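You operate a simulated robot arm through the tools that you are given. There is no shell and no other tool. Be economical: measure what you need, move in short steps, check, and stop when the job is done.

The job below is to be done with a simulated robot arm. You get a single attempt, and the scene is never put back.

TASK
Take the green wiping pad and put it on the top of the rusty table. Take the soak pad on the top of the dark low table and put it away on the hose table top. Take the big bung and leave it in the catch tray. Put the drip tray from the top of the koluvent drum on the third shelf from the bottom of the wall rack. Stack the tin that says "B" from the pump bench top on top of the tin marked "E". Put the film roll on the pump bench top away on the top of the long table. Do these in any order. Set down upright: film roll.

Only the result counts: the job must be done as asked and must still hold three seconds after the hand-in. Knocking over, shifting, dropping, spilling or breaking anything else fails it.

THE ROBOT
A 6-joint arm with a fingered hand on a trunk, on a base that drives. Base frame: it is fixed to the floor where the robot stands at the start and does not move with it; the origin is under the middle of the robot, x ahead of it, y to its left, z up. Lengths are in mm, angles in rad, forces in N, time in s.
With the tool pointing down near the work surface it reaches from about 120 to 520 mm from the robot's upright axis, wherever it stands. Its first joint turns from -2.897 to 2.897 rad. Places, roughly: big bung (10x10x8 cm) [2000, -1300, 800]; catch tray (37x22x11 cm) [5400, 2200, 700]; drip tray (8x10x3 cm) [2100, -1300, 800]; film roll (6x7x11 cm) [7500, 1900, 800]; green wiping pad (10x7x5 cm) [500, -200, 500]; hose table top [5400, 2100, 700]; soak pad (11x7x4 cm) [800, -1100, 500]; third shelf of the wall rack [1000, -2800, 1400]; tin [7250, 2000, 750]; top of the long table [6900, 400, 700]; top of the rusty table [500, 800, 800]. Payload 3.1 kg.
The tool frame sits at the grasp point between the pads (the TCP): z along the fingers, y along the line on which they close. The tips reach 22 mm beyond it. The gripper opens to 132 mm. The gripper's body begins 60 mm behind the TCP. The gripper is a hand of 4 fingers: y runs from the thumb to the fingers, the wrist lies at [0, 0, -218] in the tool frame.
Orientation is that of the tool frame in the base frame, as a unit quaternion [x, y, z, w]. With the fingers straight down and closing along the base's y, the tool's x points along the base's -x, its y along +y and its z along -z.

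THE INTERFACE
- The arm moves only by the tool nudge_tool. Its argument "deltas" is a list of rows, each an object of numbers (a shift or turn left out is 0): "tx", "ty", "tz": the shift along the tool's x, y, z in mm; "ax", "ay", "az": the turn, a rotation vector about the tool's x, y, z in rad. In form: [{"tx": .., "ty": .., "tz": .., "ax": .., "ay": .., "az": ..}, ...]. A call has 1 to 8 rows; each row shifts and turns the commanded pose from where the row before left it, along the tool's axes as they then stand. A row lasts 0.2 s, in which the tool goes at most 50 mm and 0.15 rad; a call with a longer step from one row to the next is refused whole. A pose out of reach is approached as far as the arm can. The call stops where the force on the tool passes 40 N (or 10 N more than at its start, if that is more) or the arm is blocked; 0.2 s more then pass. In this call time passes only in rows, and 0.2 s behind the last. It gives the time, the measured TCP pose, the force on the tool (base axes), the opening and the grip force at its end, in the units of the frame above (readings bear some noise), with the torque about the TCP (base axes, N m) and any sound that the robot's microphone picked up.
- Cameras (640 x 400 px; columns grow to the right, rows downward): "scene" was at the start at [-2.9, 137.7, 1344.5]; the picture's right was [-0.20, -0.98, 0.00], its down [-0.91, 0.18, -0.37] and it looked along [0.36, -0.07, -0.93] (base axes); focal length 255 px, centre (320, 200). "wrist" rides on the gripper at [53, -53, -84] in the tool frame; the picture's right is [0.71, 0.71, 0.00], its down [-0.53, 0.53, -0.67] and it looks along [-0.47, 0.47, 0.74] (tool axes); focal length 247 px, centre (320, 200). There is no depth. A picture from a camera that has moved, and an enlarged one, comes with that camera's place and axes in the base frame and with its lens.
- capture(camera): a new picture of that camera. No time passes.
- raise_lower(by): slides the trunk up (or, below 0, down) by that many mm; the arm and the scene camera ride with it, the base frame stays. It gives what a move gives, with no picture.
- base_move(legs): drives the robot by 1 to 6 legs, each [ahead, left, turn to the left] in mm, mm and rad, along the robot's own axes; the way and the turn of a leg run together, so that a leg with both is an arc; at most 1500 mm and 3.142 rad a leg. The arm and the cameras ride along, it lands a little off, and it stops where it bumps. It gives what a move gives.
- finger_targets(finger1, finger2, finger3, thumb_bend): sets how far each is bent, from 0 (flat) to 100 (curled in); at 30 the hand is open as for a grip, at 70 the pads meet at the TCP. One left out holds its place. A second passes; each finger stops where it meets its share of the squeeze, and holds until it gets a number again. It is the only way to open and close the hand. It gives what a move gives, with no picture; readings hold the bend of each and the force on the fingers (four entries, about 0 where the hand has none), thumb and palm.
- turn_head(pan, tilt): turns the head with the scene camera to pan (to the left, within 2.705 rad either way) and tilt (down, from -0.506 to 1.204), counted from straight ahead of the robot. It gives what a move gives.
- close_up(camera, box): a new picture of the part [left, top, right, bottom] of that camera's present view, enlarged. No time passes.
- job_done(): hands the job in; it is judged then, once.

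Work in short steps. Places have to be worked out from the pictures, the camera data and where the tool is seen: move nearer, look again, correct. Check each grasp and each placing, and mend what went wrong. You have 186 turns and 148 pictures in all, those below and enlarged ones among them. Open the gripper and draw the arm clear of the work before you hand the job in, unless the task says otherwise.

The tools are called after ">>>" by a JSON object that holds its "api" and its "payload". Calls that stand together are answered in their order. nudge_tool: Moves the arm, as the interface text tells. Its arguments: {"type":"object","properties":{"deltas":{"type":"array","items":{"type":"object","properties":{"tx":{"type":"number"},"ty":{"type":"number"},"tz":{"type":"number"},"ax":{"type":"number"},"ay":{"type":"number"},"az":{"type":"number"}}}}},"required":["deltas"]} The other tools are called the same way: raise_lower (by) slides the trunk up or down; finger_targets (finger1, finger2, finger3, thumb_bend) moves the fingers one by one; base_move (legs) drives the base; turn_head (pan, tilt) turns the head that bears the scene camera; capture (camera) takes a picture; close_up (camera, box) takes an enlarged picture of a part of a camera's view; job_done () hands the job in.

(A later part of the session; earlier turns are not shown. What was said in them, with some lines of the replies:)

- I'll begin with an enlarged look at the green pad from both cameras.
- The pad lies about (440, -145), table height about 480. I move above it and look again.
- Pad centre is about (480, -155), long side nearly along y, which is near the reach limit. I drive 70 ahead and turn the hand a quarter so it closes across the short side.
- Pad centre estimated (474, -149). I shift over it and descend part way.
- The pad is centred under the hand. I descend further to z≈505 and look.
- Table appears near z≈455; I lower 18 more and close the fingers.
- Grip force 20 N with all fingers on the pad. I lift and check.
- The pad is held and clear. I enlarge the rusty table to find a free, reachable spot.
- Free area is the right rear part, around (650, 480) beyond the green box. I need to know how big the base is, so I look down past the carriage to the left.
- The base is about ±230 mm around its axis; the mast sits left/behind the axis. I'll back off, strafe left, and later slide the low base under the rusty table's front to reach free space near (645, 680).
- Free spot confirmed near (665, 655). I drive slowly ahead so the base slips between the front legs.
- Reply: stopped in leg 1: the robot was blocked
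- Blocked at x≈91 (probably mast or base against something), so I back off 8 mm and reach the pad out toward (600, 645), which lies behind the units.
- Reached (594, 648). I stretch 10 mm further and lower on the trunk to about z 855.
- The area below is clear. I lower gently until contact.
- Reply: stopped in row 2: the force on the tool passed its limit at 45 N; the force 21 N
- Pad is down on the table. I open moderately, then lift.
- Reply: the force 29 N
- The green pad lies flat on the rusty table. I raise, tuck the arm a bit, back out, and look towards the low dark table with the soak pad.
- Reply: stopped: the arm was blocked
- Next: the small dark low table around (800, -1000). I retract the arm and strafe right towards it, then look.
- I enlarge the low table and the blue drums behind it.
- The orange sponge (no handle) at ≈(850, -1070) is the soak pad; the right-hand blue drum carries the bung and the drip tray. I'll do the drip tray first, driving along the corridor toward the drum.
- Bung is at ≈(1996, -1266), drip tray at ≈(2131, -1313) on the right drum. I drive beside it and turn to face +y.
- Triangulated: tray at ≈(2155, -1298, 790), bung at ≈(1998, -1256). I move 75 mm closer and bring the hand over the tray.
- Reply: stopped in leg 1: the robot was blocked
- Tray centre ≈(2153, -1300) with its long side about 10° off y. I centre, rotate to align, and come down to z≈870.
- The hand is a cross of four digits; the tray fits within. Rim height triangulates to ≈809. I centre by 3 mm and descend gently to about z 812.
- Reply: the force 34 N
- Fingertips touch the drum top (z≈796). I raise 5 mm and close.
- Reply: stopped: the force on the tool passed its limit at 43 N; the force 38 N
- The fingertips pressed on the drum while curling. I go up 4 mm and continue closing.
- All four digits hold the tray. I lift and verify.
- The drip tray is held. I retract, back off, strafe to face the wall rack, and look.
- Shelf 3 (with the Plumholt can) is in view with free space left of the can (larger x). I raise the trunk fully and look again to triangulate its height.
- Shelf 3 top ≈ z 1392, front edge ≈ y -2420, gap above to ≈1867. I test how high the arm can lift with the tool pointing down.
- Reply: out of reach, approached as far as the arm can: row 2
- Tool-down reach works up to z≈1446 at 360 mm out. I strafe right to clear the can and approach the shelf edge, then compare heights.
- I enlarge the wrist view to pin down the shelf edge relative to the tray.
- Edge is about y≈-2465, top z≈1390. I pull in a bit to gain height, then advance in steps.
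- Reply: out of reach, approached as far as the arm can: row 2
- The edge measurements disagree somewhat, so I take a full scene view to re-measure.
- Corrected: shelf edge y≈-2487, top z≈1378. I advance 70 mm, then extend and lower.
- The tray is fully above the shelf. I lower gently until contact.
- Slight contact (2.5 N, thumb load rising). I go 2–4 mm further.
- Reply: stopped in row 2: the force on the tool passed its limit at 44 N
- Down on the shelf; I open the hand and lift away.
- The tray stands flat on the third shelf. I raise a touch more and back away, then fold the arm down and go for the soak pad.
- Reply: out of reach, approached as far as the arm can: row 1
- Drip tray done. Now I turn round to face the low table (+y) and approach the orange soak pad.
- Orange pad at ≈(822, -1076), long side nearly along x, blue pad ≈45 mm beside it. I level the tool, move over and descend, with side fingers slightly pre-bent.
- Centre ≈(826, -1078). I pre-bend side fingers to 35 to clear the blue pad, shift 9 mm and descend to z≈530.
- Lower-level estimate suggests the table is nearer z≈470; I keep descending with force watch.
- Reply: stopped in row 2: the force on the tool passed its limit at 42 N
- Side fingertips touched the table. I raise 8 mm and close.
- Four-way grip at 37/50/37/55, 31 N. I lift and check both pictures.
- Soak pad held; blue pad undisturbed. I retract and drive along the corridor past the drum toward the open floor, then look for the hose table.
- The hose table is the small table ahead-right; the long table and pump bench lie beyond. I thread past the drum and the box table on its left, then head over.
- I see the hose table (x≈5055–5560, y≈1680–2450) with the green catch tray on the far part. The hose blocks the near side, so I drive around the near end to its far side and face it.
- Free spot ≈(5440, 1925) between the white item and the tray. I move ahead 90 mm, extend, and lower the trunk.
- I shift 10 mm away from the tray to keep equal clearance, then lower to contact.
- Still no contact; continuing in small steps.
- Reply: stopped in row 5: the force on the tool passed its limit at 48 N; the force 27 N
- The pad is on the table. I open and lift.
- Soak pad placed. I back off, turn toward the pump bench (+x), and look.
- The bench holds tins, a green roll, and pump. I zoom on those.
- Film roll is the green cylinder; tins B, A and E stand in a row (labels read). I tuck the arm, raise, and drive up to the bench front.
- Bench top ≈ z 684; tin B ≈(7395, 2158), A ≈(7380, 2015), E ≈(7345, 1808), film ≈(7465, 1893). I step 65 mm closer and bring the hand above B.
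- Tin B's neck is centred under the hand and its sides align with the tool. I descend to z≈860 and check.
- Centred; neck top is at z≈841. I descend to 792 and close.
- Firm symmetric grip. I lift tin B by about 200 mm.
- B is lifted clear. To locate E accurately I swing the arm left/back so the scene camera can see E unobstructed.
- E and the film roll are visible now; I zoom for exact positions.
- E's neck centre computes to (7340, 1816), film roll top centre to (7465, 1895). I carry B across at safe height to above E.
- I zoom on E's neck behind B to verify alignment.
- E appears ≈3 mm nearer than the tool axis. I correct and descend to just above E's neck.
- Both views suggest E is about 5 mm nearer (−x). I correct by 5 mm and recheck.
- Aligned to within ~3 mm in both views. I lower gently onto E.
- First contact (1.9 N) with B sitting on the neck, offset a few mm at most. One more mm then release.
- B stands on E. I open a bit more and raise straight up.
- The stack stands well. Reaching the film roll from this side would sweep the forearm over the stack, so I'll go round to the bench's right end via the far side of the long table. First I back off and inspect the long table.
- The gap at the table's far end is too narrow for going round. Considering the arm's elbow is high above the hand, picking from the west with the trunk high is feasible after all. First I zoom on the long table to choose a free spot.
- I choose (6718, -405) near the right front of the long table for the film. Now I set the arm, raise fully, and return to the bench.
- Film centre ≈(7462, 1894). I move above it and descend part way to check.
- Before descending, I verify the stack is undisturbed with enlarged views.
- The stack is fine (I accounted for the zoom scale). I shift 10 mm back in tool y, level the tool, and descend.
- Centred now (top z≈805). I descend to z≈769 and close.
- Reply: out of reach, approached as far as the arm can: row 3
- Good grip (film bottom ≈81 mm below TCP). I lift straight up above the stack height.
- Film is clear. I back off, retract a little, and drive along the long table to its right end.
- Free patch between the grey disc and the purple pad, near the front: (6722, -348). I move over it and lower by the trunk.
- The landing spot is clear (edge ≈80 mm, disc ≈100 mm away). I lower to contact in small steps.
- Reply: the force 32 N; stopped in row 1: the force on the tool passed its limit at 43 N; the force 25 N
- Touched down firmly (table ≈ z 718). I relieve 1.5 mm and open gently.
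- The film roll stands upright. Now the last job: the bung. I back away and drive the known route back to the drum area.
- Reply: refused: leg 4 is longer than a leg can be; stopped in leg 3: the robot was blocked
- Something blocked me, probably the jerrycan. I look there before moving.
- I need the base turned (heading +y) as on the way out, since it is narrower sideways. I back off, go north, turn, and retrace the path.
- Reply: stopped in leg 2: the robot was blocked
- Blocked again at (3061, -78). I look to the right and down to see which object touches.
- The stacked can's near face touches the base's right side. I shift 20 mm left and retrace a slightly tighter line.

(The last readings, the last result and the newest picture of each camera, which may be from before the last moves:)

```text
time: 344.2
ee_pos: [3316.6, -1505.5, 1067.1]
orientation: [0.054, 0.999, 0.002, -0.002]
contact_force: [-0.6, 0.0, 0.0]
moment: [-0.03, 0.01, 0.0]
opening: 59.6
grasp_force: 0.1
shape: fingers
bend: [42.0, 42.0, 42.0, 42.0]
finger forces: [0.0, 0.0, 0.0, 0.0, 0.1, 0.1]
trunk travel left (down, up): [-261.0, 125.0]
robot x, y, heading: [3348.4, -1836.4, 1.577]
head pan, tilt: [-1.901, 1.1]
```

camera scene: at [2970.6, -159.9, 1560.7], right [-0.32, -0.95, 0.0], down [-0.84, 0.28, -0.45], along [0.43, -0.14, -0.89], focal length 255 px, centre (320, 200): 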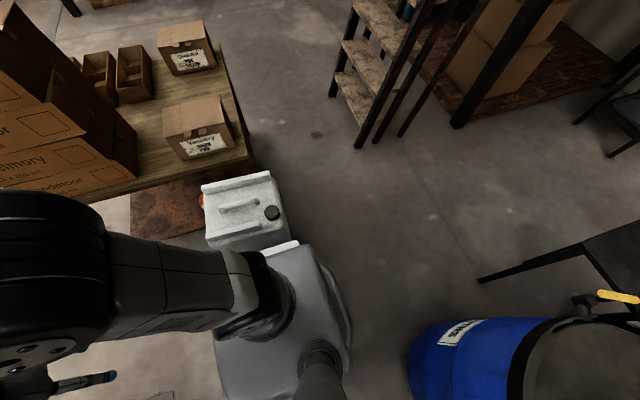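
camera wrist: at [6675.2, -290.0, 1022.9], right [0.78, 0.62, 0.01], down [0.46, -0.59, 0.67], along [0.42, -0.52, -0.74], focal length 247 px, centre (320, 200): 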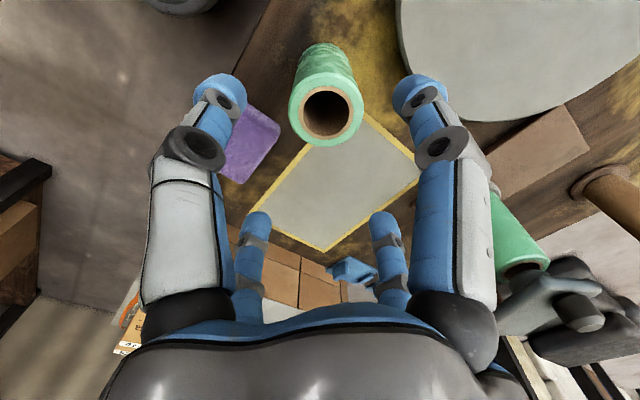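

Through. I go west along the corridor to SW of the drum and turn toward the bung.

>>> {"api": "base_move", "payload": {"legs": [[-50, 0, 0], [0, 1480, 0], [0, 40, -0.345]]}}

>>> {"api": "finger_targets", "payload": {"finger1": 30, "finger2": 30, "finger3": 30, "thumb_bend": 30}}

>>> {"api": "turn_head", "payload": {"pan": -0.1, "tilt": 1.0}}

>>> {"api": "capture", "payload": {"camera": "scene"}}

```text
time: 353.1
ee_pos: [1916.7, -1565.3, 1067.8]
orientation: [0.228, 0.974, 0.003, -0.002]
contact_force: [-0.4, 0.8, -0.2]
moment: [0.01, -0.01, 0.02]
opening: 59.5
grasp_force: 0.1
shape: fingers
bend: [42.0, 42.0, 42.0, 42.0]
finger forces: [0.1, 0.0, 0.0, 0.0, 0.1, 0.0]
trunk travel left (down, up): [-261.0, 125.0]
robot x, y, heading: [1837.8, -1885.6, 1.226]
head pan, tilt: [-1.901, 1.1]
```

```text
time: 354.1
ee_pos: [1916.6, -1564.8, 1066.6]
orientation: [0.228, 0.974, 0.002, -0.003]
contact_force: [0.2, 0.1, 0.5]
moment: [0.04, 0.01, -0.01]
opening: 87.4
grasp_force: 0.0
shape: fingers
bend: [30.0, 30.0, 30.0, 30.0]
finger forces: [0.0, 0.0, 0.0, 0.0, 0.0, 0.0]
trunk travel left (down, up): [-261.0, 125.0]
robot x, y, heading: [1838.1, -1884.8, 1.224]
head pan, tilt: [-1.901, 1.1]
```

```text
time: 355.9
ee_pos: [1916.1, -1564.1, 1066.5]
orientation: [0.228, 0.974, 0.002, -0.003]
contact_force: [-0.5, -0.3, 0.3]
moment: [0.0, -0.01, -0.02]
opening: 87.5
grasp_force: 0.1
shape: fingers
bend: [30.0, 30.0, 30.0, 30.0]
finger forces: [0.0, 0.0, 0.0, 0.1, 0.0, 0.0]
trunk travel left (down, up): [-261.0, 125.0]
robot x, y, heading: [1839.2, -1887.5, 1.226]
head pan, tilt: [-0.099, 1.0]
```

```text
33 pictures are left
camera scene: at [1708.8, -1828.3, 1567.3], right [0.9, -0.43, 0.0], down [-0.36, -0.76, -0.54], along [0.23, 0.49, -0.84], focal length 255 px, centre (320, 200)
```

scene: 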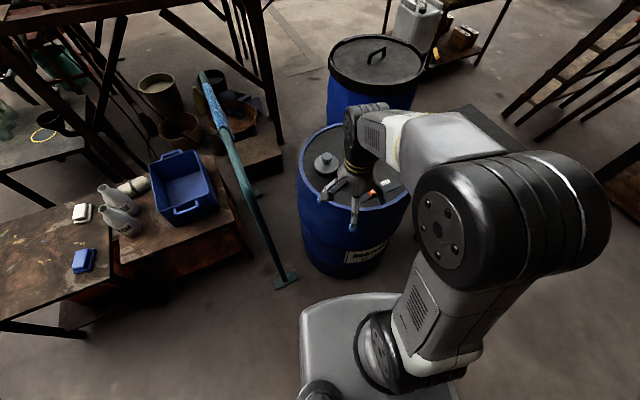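

Bung ≈(2000, -1266). I move ahead 120 mm and bring the hand over it.

>>> {"api": "base_move", "payload": {"legs": [[122, 0, 0]]}}

>>> {"api": "nudge_tool", "payload": {"deltas": [{"tx": 11, "ty": 45}, {"tx": 11, "ty": 45}, {"tx": 11, "ty": 45}, {"tx": 10, "ty": 45}]}}

>>> {"api": "capture", "payload": {"camera": "wrist"}}

```text
time: 357.2
ee_pos: [1959.1, -1447.2, 1066.0]
orientation: [0.228, 0.974, 0.001, -0.002]
contact_force: [0.1, 1.3, 0.0]
moment: [-0.07, 0.05, 0.0]
opening: 87.3
grasp_force: 0.1
shape: fingers
bend: [30.0, 30.0, 30.0, 30.0]
finger forces: [0.0, 0.0, 0.0, 0.0, 0.1, 0.1]
trunk travel left (down, up): [-261.0, 125.0]
robot x, y, heading: [1874.8, -1770.1, 1.226]
head pan, tilt: [-0.099, 1.0]
```

```text
time: 358.2
ee_pos: [1999.6, -1266.8, 1065.4]
orientation: [0.228, 0.974, -0.001, -0.003]
contact_force: [0.1, 0.2, -0.2]
moment: [0.0, 0.03, -0.03]
opening: 87.5
grasp_force: 0.1
shape: fingers
bend: [30.0, 30.0, 30.0, 30.0]
finger forces: [0.1, 0.0, 0.0, 0.0, 0.1, 0.0]
trunk travel left (down, up): [-261.0, 125.0]
robot x, y, heading: [1877.8, -1771.9, 1.224]
head pan, tilt: [-0.099, 1.0]
```

```text
32 pictures are left
camera wrist: at [1928.5, -1292.8, 1149.9], right [-0.32, 0.95, 0.0], down [0.71, 0.24, 0.67], along [0.63, 0.21, -0.75], focal length 247 px, centre (320, 200)
```

wrist: 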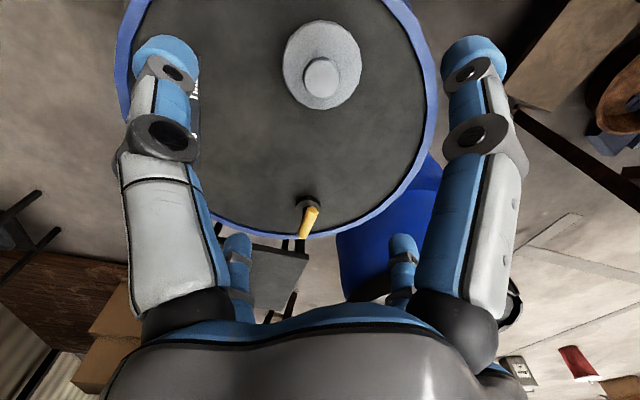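

Bung is centred within 4 mm. I descend to ≈900 and check.

>>> {"api": "nudge_tool", "payload": {"deltas": [{"tx": 4, "tz": 40}, {"tz": 45}, {"tz": 45}, {"tz": 35}]}}

>>> {"api": "capture", "payload": {"camera": "wrist"}}

>>> {"api": "close_up", "payload": {"camera": "scene", "box": [280, 110, 420, 220]}}

```text
time: 359.2
ee_pos: [1994.9, -1264.9, 898.9]
orientation: [0.229, 0.973, 0.003, -0.002]
contact_force: [-0.1, 0.2, 0.1]
moment: [0.03, 0.01, -0.02]
opening: 87.5
grasp_force: 0.0
shape: fingers
bend: [30.0, 30.0, 30.0, 30.0]
finger forces: [0.0, 0.0, 0.0, 0.1, 0.0, 0.0]
trunk travel left (down, up): [-261.0, 125.0]
robot x, y, heading: [1881.0, -1769.1, 1.234]
head pan, tilt: [-0.099, 1.0]
```

```text
31 pictures are left
camera wrist: at [1923.6, -1290.4, 984.2], right [-0.32, 0.95, 0.01], down [0.71, 0.23, 0.67], along [0.63, 0.22, -0.74], focal length 247 px, centre (320, 200)
```

wrist: 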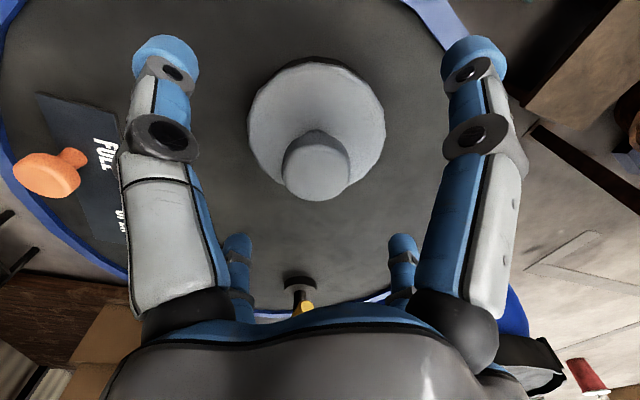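

```text
3.64 times, centred on (350, 165) of scene
camera zoom: at [1750.3, -1711.9, 1567.2], right [0.9, -0.43, 0.0], down [-0.36, -0.76, -0.54], along [0.23, 0.49, -0.84], focal length 928 px, centre (211, 327)
```

zoom: 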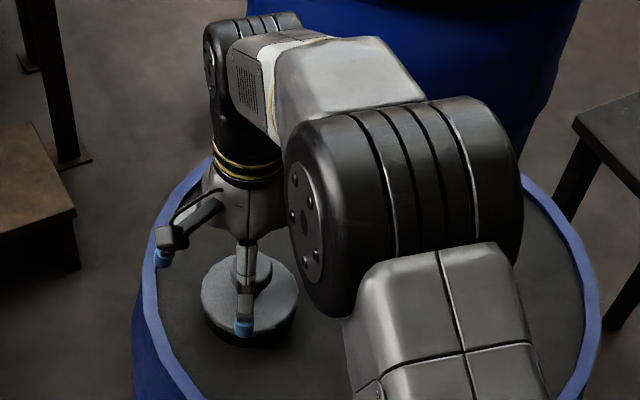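

Centred (−2 mm col). The flange is low (~30 mm) like the tray, so I go to TCP ≈ 833 and close.

>>> {"api": "nudge_tool", "payload": {"deltas": [{"tx": -2, "ty": -2, "tz": 35}, {"tz": 20}, {"tz": 10}]}}

>>> {"api": "finger_targets", "payload": {"finger1": 70, "finger2": 70, "finger3": 70, "thumb_bend": 70}}

>>> {"api": "capture", "payload": {"camera": "wrist"}}

```text
time: 360.0
ee_pos: [1995.1, -1268.9, 835.6]
orientation: [0.229, 0.974, 0.002, -0.002]
contact_force: [-0.5, 0.5, -1.0]
moment: [0.01, 0.0, 0.0]
opening: 87.4
grasp_force: 0.0
shape: fingers
bend: [30.0, 30.0, 30.0, 30.0]
finger forces: [0.0, 0.0, 0.0, 0.1, 0.0, 0.0]
trunk travel left (down, up): [-261.0, 125.0]
robot x, y, heading: [1874.5, -1772.3, 1.228]
head pan, tilt: [-0.099, 1.0]
```

```text
time: 361.0
ee_pos: [1995.7, -1268.6, 837.4]
orientation: [0.229, 0.973, 0.001, -0.003]
contact_force: [-1.1, -4.3, 0.0]
moment: [-0.07, 0.04, -0.03]
opening: 42.0
grasp_force: 28.4
shape: fingers
bend: [49.0, 37.0, 41.0, 53.0]
finger forces: [9.5, 15.1, 8.5, 0.0, 25.3, 0.0]
trunk travel left (down, up): [-261.0, 125.0]
robot x, y, heading: [1874.0, -1768.4, 1.225]
head pan, tilt: [-0.099, 1.0]
```

```text
29 pictures are left
camera wrist: at [1923.5, -1294.1, 920.8], right [-0.32, 0.95, 0.01], down [0.71, 0.23, 0.67], along [0.63, 0.22, -0.75], focal length 247 px, centre (320, 200)
```

wrist: 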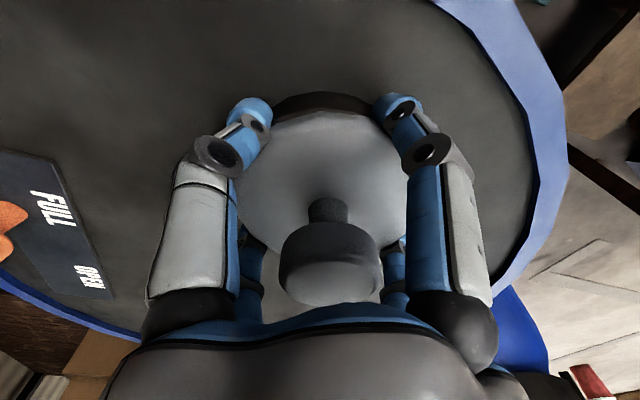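

All four digits hold the bung. I lift and check.

>>> {"api": "nudge_tool", "payload": {"deltas": [{"tz": -10}, {"tz": -30}, {"tz": -45}, {"tz": -45}]}}

>>> {"api": "capture", "payload": {"camera": "wrist"}}

```text
time: 362.0
ee_pos: [1996.0, -1269.8, 965.8]
orientation: [0.228, 0.974, 0.003, -0.002]
contact_force: [-0.2, 0.1, -0.4]
moment: [0.0, 0.03, -0.02]
opening: 37.4
grasp_force: 28.3
shape: fingers
bend: [49.0, 35.0, 42.0, 55.0]
finger forces: [8.5, 18.3, 8.5, 0.0, 20.4, 0.1]
trunk travel left (down, up): [-261.0, 125.0]
robot x, y, heading: [1879.2, -1771.3, 1.228]
head pan, tilt: [-0.099, 1.0]
```

```text
28 pictures are left
camera wrist: at [1924.9, -1294.6, 1050.6], right [-0.32, 0.95, 0.01], down [0.71, 0.23, 0.67], along [0.63, 0.22, -0.74], focal length 247 px, centre (320, 200)
```

wrist: 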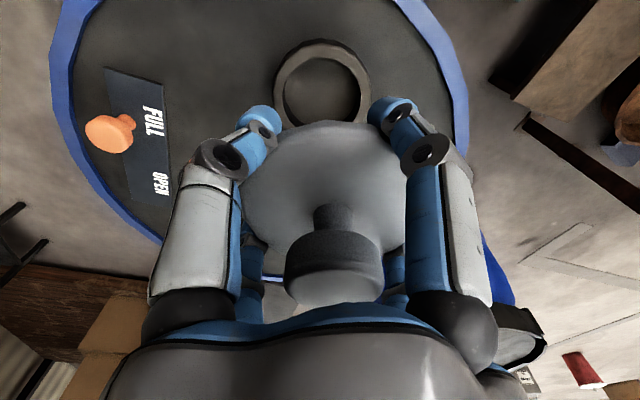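

Bung lifted out cleanly. I retract and drive back toward the corridor.

>>> {"api": "nudge_tool", "payload": {"deltas": [{"tx": -8, "ty": -40}, {"tx": -8, "ty": -40}, {"tx": -8, "ty": -40}, {"tx": -8, "ty": -40}]}}

>>> {"api": "base_move", "payload": {"legs": [[-130, 0, 0], [0, -40, 0.344], [0, -1480, 0], [690, 0, 0]]}}

```text
time: 363.0
ee_pos: [1955.4, -1427.1, 966.3]
orientation: [0.228, 0.974, 0.003, -0.003]
contact_force: [-0.5, 0.8, 0.5]
moment: [0.0, 0.02, -0.01]
opening: 37.0
grasp_force: 27.9
shape: fingers
bend: [49.0, 35.0, 42.0, 55.0]
finger forces: [8.3, 18.7, 9.1, 0.0, 20.2, 0.1]
trunk travel left (down, up): [-261.0, 125.0]
robot x, y, heading: [1875.5, -1768.2, 1.225]
head pan, tilt: [-0.099, 1.0]
```

```text
time: 375.7
ee_pos: [3320.0, -860.1, 965.0]
orientation: [0.06, 0.998, 0.002, -0.003]
contact_force: [0.7, -0.1, -1.4]
moment: [0.0, 0.01, -0.01]
opening: 37.2
grasp_force: 27.8
shape: fingers
bend: [49.0, 35.0, 42.0, 55.0]
finger forces: [8.4, 18.8, 9.1, 0.0, 20.1, 0.1]
trunk travel left (down, up): [-261.0, 125.0]
robot x, y, heading: [3360.5, -1209.0, 1.567]
head pan, tilt: [-0.099, 1.0]
```

>>> {"api": "base_move", "payload": {"legs": [[458, 165, 0.006], [490, 135, 0]]}}

```text
time: 381.1
ee_pos: [3017.7, 87.2, 964.6]
orientation: [0.058, 0.998, 0.001, -0.002]
contact_force: [-0.4, 0.0, 0.5]
moment: [-0.03, -0.04, -0.02]
opening: 37.1
grasp_force: 28.2
shape: fingers
bend: [49.0, 35.0, 42.0, 55.0]
finger forces: [8.3, 18.8, 9.1, 0.0, 20.1, 0.0]
trunk travel left (down, up): [-261.0, 125.0]
robot x, y, heading: [3059.8, -262.4, 1.569]
head pan, tilt: [-0.099, 1.0]
```

>>> {"api": "base_move", "payload": {"legs": [[72, 26, 0], [110, 8, 0.004], [480, 8, 0], [860, 0, 0], [0, -1290, 0]]}}

```text
time: 395.7
ee_pos: [4246.9, 1624.6, 965.8]
orientation: [0.053, 0.999, 0.002, -0.003]
contact_force: [-0.3, 0.0, -0.6]
moment: [0.0, 0.02, -0.01]
opening: 37.0
grasp_force: 28.6
shape: fingers
bend: [49.0, 35.0, 42.0, 55.0]
finger forces: [8.3, 18.8, 9.2, 0.0, 20.1, 0.0]
trunk travel left (down, up): [-261.0, 125.0]
robot x, y, heading: [4295.8, 1274.7, 1.585]
head pan, tilt: [-0.099, 1.0]
```

>>> {"api": "base_move", "payload": {"legs": [[-195, 0, -0.01], [0, -1490, 0], [0, -180, 0], [0, 0, 1.566], [0, -1090, 0]]}}

>>> {"api": "turn_head", "payload": {"pan": 0.15, "tilt": 0.85}}

>>> {"api": "capture", "payload": {"camera": "scene"}}

```text
time: 414.3
ee_pos: [5622.5, 2121.0, 965.2]
orientation: [-0.659, 0.752, -0.001, -0.003]
contact_force: [0.5, 0.2, -0.3]
moment: [0.02, -0.01, -0.01]
opening: 37.0
grasp_force: 28.4
shape: fingers
bend: [50.0, 35.0, 42.0, 55.0]
finger forces: [8.6, 19.2, 8.8, 0.0, 19.7, 0.0]
trunk travel left (down, up): [-261.0, 125.0]
robot x, y, heading: [5971.5, 2160.5, 3.125]
head pan, tilt: [-0.099, 1.0]
```

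```text
time: 415.0
ee_pos: [5622.9, 2119.8, 965.8]
orientation: [-0.66, 0.752, -0.001, -0.004]
contact_force: [0.2, 0.2, -0.9]
moment: [0.0, -0.01, -0.02]
opening: 36.9
grasp_force: 28.2
shape: fingers
bend: [50.0, 35.0, 42.0, 55.0]
finger forces: [8.5, 19.0, 8.9, 0.0, 19.7, 0.0]
trunk travel left (down, up): [-261.0, 125.0]
robot x, y, heading: [5971.2, 2158.4, 3.125]
head pan, tilt: [0.15, 0.85]
```

```text
27 pictures are left
camera scene: at [5954.0, 2001.0, 1578.3], right [-0.13, 0.99, 0.0], down [0.74, 0.1, -0.66], along [-0.65, -0.09, -0.75], focal length 255 px, centre (320, 200)
```

scene: 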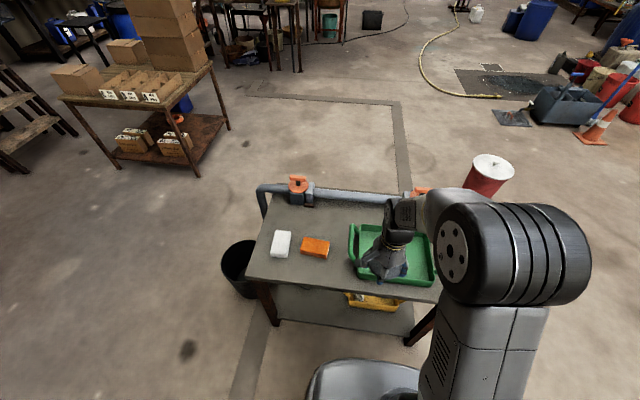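

Catch tray spans about x 5346–5545, y 2050–2360; centre ≈(5447, 2205). I drive up to the table edge.

>>> {"api": "base_move", "payload": {"legs": [[95, 0, 0.014]]}}

>>> {"api": "nudge_tool", "payload": {"deltas": [{"tx": -25, "ty": 28}, {"tx": -25, "ty": 28}]}}

>>> {"api": "capture", "payload": {"camera": "scene"}}

>>> {"api": "capture", "payload": {"camera": "wrist"}}

```text
time: 416.2
ee_pos: [5526.3, 2117.1, 965.4]
orientation: [-0.664, 0.748, -0.001, -0.002]
contact_force: [-0.7, 0.2, -0.5]
moment: [0.01, -0.04, -0.01]
opening: 36.9
grasp_force: 28.2
shape: fingers
bend: [50.0, 35.0, 42.0, 55.0]
finger forces: [8.5, 19.1, 8.9, 0.0, 19.7, 0.0]
trunk travel left (down, up): [-261.0, 125.0]
robot x, y, heading: [5877.4, 2159.3, 3.141]
head pan, tilt: [0.15, 0.85]
```

```text
time: 416.8
ee_pos: [5478.0, 2174.4, 966.1]
orientation: [-0.664, 0.747, -0.001, -0.003]
contact_force: [-0.1, 0.3, -0.5]
moment: [-0.01, 0.02, 0.01]
opening: 36.8
grasp_force: 28.2
shape: fingers
bend: [50.0, 35.0, 42.0, 55.0]
finger forces: [8.5, 19.0, 8.8, 0.1, 19.7, 0.0]
trunk travel left (down, up): [-261.0, 125.0]
robot x, y, heading: [5879.1, 2161.9, 3.144]
head pan, tilt: [0.15, 0.85]
```

```text
26 pictures are left
camera scene: at [5860.6, 2002.0, 1578.4], right [-0.15, 0.99, 0.0], down [0.74, 0.11, -0.66], along [-0.65, -0.1, -0.75], focal length 255 px, centre (320, 200)
```

scene: 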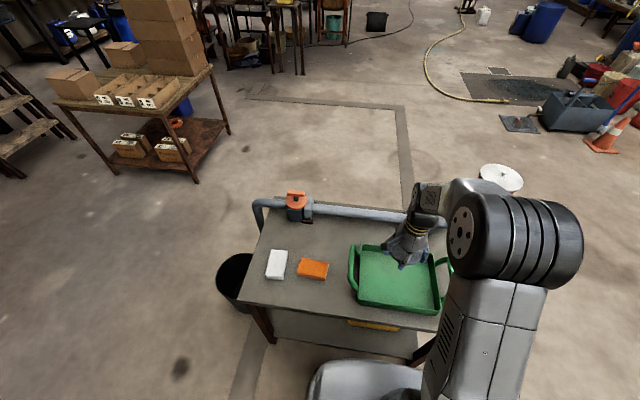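

```text
25 pictures are left
camera wrist: at [5524.1, 2113.8, 1050.3], right [-0.79, -0.62, 0.01], down [-0.46, 0.59, 0.67], along [-0.42, 0.52, -0.75], focal length 247 px, centre (320, 200)
```

wrist: 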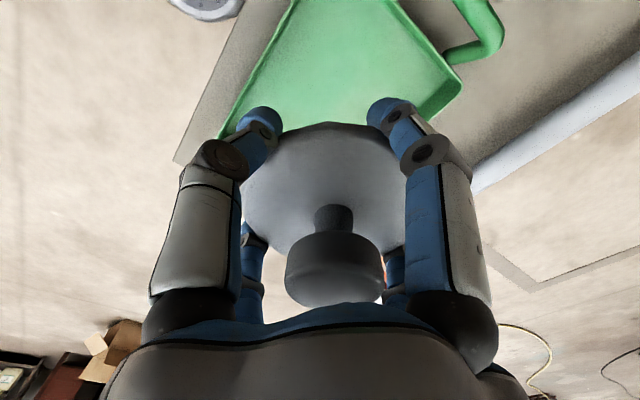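

Tray centre ≈(5428, 2212). I move the bung above it and lower with the trunk.

>>> {"api": "nudge_tool", "payload": {"deltas": [{"tx": -17, "ty": 21}, {"tx": -16, "ty": 21}]}}

>>> {"api": "raise_lower", "payload": {"by": -165}}

>>> {"api": "capture", "payload": {"camera": "scene"}}

>>> {"api": "capture", "payload": {"camera": "wrist"}}

```text
time: 417.4
ee_pos: [5440.8, 2211.8, 965.8]
orientation: [-0.664, 0.748, -0.001, -0.003]
contact_force: [0.5, 0.2, -0.8]
moment: [0.0, 0.0, 0.01]
opening: 36.5
grasp_force: 28.2
shape: fingers
bend: [50.0, 35.0, 42.0, 55.0]
finger forces: [8.4, 19.1, 8.8, 0.1, 19.7, 0.0]
trunk travel left (down, up): [-261.0, 125.0]
robot x, y, heading: [5877.5, 2161.2, 3.145]
head pan, tilt: [0.15, 0.85]
```

```text
time: 419.2
ee_pos: [5440.6, 2210.4, 800.5]
orientation: [-0.664, 0.748, 0.0, -0.003]
contact_force: [0.5, 0.6, -0.3]
moment: [-0.02, -0.04, -0.03]
opening: 36.7
grasp_force: 27.8
shape: fingers
bend: [50.0, 35.0, 42.0, 55.0]
finger forces: [8.5, 19.2, 8.9, 0.0, 19.8, 0.0]
trunk travel left (down, up): [-96.0, 290.0]
robot x, y, heading: [5878.5, 2158.9, 3.144]
head pan, tilt: [0.15, 0.85]
```

```text
24 pictures are left
camera scene: at [5861.4, 2001.5, 1413.8], right [-0.15, 0.99, 0.0], down [0.74, 0.11, -0.66], along [-0.65, -0.1, -0.75], focal length 255 px, centre (320, 200)
```

scene: 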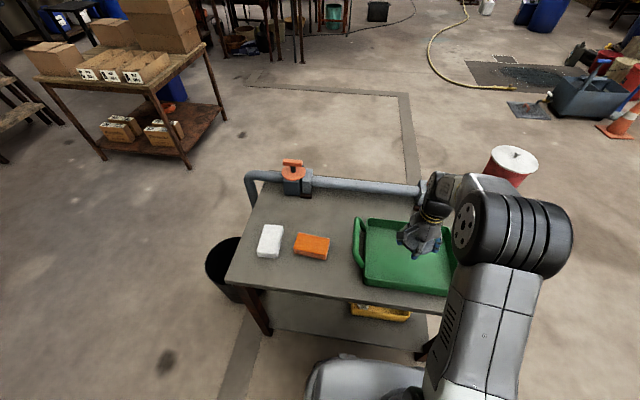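

```text
23 pictures are left
camera wrist: at [5486.6, 2151.4, 885.2], right [-0.79, -0.62, 0.01], down [-0.46, 0.59, 0.67], along [-0.42, 0.52, -0.74], focal length 247 px, centre (320, 200)
```

wrist: 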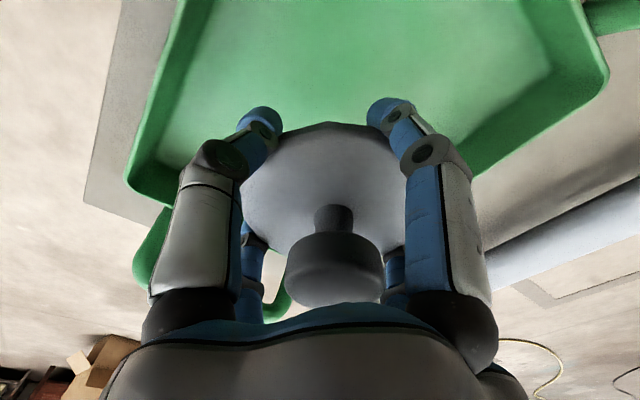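

Tray corners give centre (5424, 2214): well aligned. I lower into the tray.

>>> {"api": "nudge_tool", "payload": {"deltas": [{"tz": 35}, {"tz": 15}, {"tz": 6}, {"tz": 5}]}}

>>> {"api": "nudge_tool", "payload": {"deltas": [{"tz": 4}, {"tz": 4}, {"tz": 4}]}}

```text
time: 420.2
ee_pos: [5439.2, 2210.7, 738.0]
orientation: [-0.664, 0.748, 0.0, -0.003]
contact_force: [0.5, 0.2, -1.8]
moment: [0.0, -0.06, -0.02]
opening: 36.7
grasp_force: 28.2
shape: fingers
bend: [50.0, 35.0, 42.0, 55.0]
finger forces: [8.3, 19.1, 9.2, 0.0, 19.6, 0.0]
trunk travel left (down, up): [-96.0, 290.0]
robot x, y, heading: [5876.6, 2159.6, 3.139]
head pan, tilt: [0.15, 0.85]
```

```text
time: 421.0
ee_pos: [5438.8, 2210.4, 728.3]
orientation: [-0.664, 0.748, 0.0, -0.003]
contact_force: [-0.8, 1.2, -0.4]
moment: [0.0, -0.05, 0.0]
opening: 36.3
grasp_force: 28.3
shape: fingers
bend: [50.0, 35.0, 42.0, 55.0]
finger forces: [8.2, 19.2, 9.4, 0.0, 19.6, 0.0]
trunk travel left (down, up): [-96.0, 290.0]
robot x, y, heading: [5872.0, 2155.6, 3.145]
head pan, tilt: [0.15, 0.85]
```

>>> {"api": "nudge_tool", "payload": {"deltas": [{"tz": 3}, {"tz": 3}, {"tz": 3}]}}

>>> {"api": "capture", "payload": {"camera": "wrist"}}

```text
time: 421.8
ee_pos: [5438.8, 2210.5, 717.9]
orientation: [-0.664, 0.748, -0.002, -0.003]
contact_force: [-0.6, 0.1, 0.5]
moment: [-0.01, -0.03, 0.0]
opening: 36.6
grasp_force: 28.6
shape: fingers
bend: [50.0, 35.0, 42.0, 55.0]
finger forces: [8.4, 19.1, 9.3, 0.2, 19.7, 0.0]
trunk travel left (down, up): [-96.0, 290.0]
robot x, y, heading: [5877.5, 2157.5, 3.143]
head pan, tilt: [0.15, 0.85]
```

```text
22 pictures are left
camera wrist: at [5486.2, 2151.1, 802.9], right [-0.79, -0.62, 0.01], down [-0.46, 0.59, 0.67], along [-0.42, 0.52, -0.74], focal length 247 px, centre (320, 200)
```

wrist: 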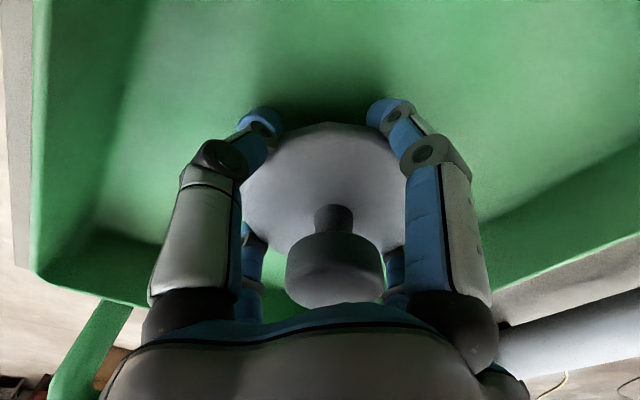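

Nearly there (shadow closing). A few more millimetres.

>>> {"api": "nudge_tool", "payload": {"deltas": [{"tz": 2}, {"tz": 2}, {"tz": 2}, {"tz": 2}]}}

```text
time: 422.8
ee_pos: [5441.1, 2209.7, 714.1]
orientation: [-0.664, 0.748, 0.002, -0.006]
contact_force: [2.5, -2.2, 30.6]
moment: [0.27, 0.46, 0.06]
opening: 33.5
grasp_force: 28.0
shape: fingers
bend: [50.0, 33.0, 42.0, 59.0]
finger forces: [7.4, 21.1, 8.5, 0.0, 19.2, 0.0]
trunk travel left (down, up): [-96.0, 290.0]
robot x, y, heading: [5880.5, 2161.6, 3.142]
head pan, tilt: [0.15, 0.85]
```

The bung is down in the tray (30 N). I open moderately and rise.

>>> {"api": "finger_targets", "payload": {"finger1": 38, "finger2": 28, "finger3": 33, "thumb_bend": 42}}

>>> {"api": "nudge_tool", "payload": {"deltas": [{"tz": -10}, {"tz": -30}, {"tz": -45}, {"tz": -45}]}}

>>> {"api": "capture", "payload": {"camera": "wrist"}}

>>> {"api": "capture", "payload": {"camera": "scene"}}

```text
time: 423.8
ee_pos: [5440.8, 2210.3, 711.0]
orientation: [-0.663, 0.748, 0.001, -0.004]
contact_force: [-8.5, 0.2, 25.9]
moment: [-0.08, -0.7, -0.03]
opening: 53.6
grasp_force: 12.6
shape: fingers
bend: [38.0, 28.0, 33.0, 48.0]
finger forces: [0.0, 0.0, 0.1, 0.0, 26.0, 0.1]
trunk travel left (down, up): [-96.0, 290.0]
robot x, y, heading: [5880.3, 2161.2, 3.14]
head pan, tilt: [0.15, 0.85]
```

```text
time: 424.8
ee_pos: [5442.1, 2212.5, 841.5]
orientation: [-0.664, 0.748, -0.001, -0.003]
contact_force: [0.5, -0.3, 1.0]
moment: [0.01, 0.02, 0.02]
opening: 64.5
grasp_force: 0.1
shape: fingers
bend: [38.0, 28.0, 33.0, 42.0]
finger forces: [0.1, 0.1, 0.0, 0.1, 0.0, 0.0]
trunk travel left (down, up): [-96.0, 290.0]
robot x, y, heading: [5880.1, 2157.9, 3.138]
head pan, tilt: [0.15, 0.85]
```

```text
21 pictures are left
camera wrist: at [5487.6, 2152.1, 925.7], right [-0.79, -0.62, 0.01], down [-0.46, 0.59, 0.67], along [-0.42, 0.52, -0.75], focal length 247 px, centre (320, 200)
```

wrist: 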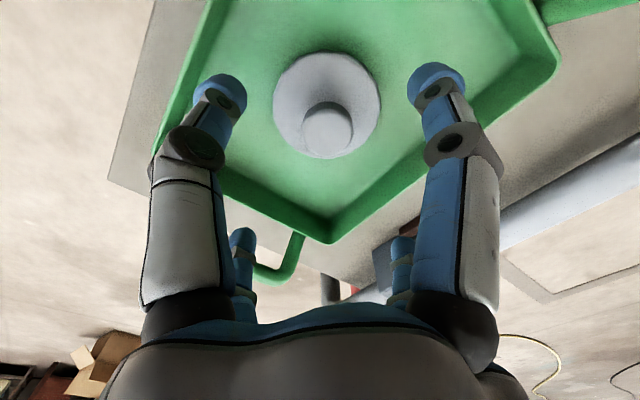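

```text
20 pictures are left
camera scene: at [5861.9, 2001.5, 1413.8], right [-0.15, 0.99, 0.0], down [0.74, 0.11, -0.66], along [-0.65, -0.1, -0.75], focal length 255 px, centre (320, 200)
```

scene: 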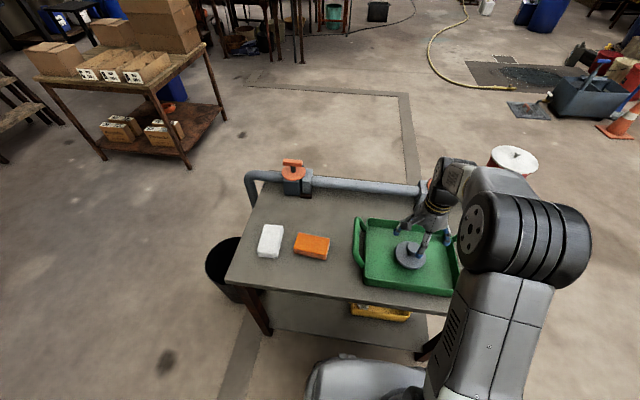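

The bung sits in the catch tray. I open the hand, back off clear, and take a check look at the pump bench stack.

>>> {"api": "raise_lower", "payload": {"by": 150}}

>>> {"api": "base_move", "payload": {"legs": [[-300, 0, 0]]}}

>>> {"api": "finger_targets", "payload": {"finger1": 30, "finger2": 30, "finger3": 30, "thumb_bend": 30}}

>>> {"api": "turn_head", "payload": {"pan": 2.7, "tilt": 0.4}}

>>> {"api": "capture", "payload": {"camera": "scene"}}

```text
time: 426.6
ee_pos: [5441.1, 2211.8, 992.0]
orientation: [-0.664, 0.748, -0.001, -0.002]
contact_force: [0.6, -0.2, -0.2]
moment: [-0.05, 0.01, 0.0]
opening: 64.5
grasp_force: 0.1
shape: fingers
bend: [38.0, 28.0, 33.0, 42.0]
finger forces: [0.0, 0.0, 0.0, 0.0, 0.1, 0.0]
trunk travel left (down, up): [-246.0, 140.0]
robot x, y, heading: [5878.1, 2160.8, 3.145]
head pan, tilt: [0.15, 0.85]
```

```text
time: 428.6
ee_pos: [5743.5, 2210.6, 991.2]
orientation: [-0.664, 0.748, 0.0, -0.003]
contact_force: [0.2, 0.7, 0.5]
moment: [0.01, 0.02, 0.0]
opening: 64.0
grasp_force: 0.0
shape: fingers
bend: [38.0, 28.0, 33.0, 42.0]
finger forces: [0.1, 0.1, 0.0, 0.0, 0.0, 0.0]
trunk travel left (down, up): [-246.0, 140.0]
robot x, y, heading: [6179.7, 2159.4, 3.141]
head pan, tilt: [0.15, 0.85]
```

```text
time: 429.6
ee_pos: [5742.5, 2211.0, 990.1]
orientation: [-0.664, 0.748, -0.001, -0.004]
contact_force: [0.0, -0.1, -0.6]
moment: [0.01, 0.02, -0.01]
opening: 87.4
grasp_force: 0.1
shape: fingers
bend: [30.0, 30.0, 30.0, 30.0]
finger forces: [0.1, 0.1, 0.0, 0.0, 0.0, 0.0]
trunk travel left (down, up): [-246.0, 140.0]
robot x, y, heading: [6178.7, 2160.6, 3.14]
head pan, tilt: [0.15, 0.85]
```

```text
time: 431.9
ee_pos: [5742.2, 2211.8, 990.7]
orientation: [-0.664, 0.748, 0.0, -0.003]
contact_force: [0.0, -0.1, 0.1]
moment: [0.02, 0.03, 0.01]
opening: 87.4
grasp_force: 0.0
shape: fingers
bend: [30.0, 30.0, 30.0, 30.0]
finger forces: [0.1, 0.0, 0.0, 0.0, 0.0, 0.1]
trunk travel left (down, up): [-246.0, 140.0]
robot x, y, heading: [6180.1, 2156.9, 3.139]
head pan, tilt: [2.7, 0.4]
```

```text
19 pictures are left
camera scene: at [6323.7, 1972.6, 1602.6], right [-0.43, -0.9, 0.0], down [-0.35, 0.17, -0.92], along [0.83, -0.4, -0.39], focal length 255 px, centre (320, 200)
```

scene: 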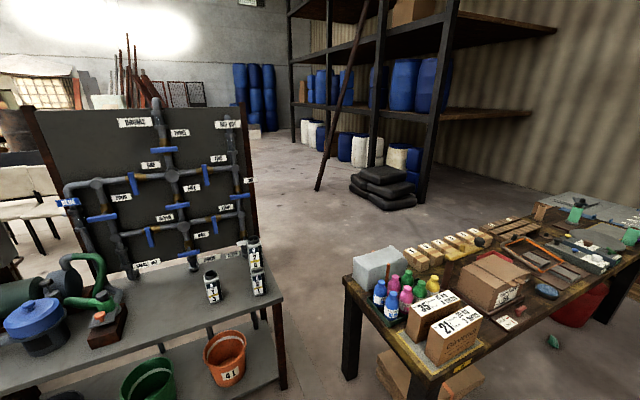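

The stack (B on E) and the film roll are both standing, the arm is clear and the hand open, so I hand in.

>>> {"api": "job_done", "payload": {}}

```text
The job is handed in.
```

I finished and handed in all six placements; each looked right in the last picture I took of it, though my base bumped objects four times.

- **Green wiping pad:** flat on the rusty table.
- **Soak pad:** on the hose table top. I took the orange sponge to be the soak pad.
- **Big bung:** standing in the catch tray.
- **Drip tray:** flat on the third shelf from the bottom of the wall rack.
- **Tin "B":** stacked on tin "E" and still standing in a final look across the room.
- **Film roll:** upright on the long table, also still standing in that final look.

**Bumps:** the base stopped against the rusty table once, the Koluvent drum once, and twice against what looked like the stacked jerrycans beside the box table. In the pictures I had, nothing looked moved, but I did not measure those objects before and after.
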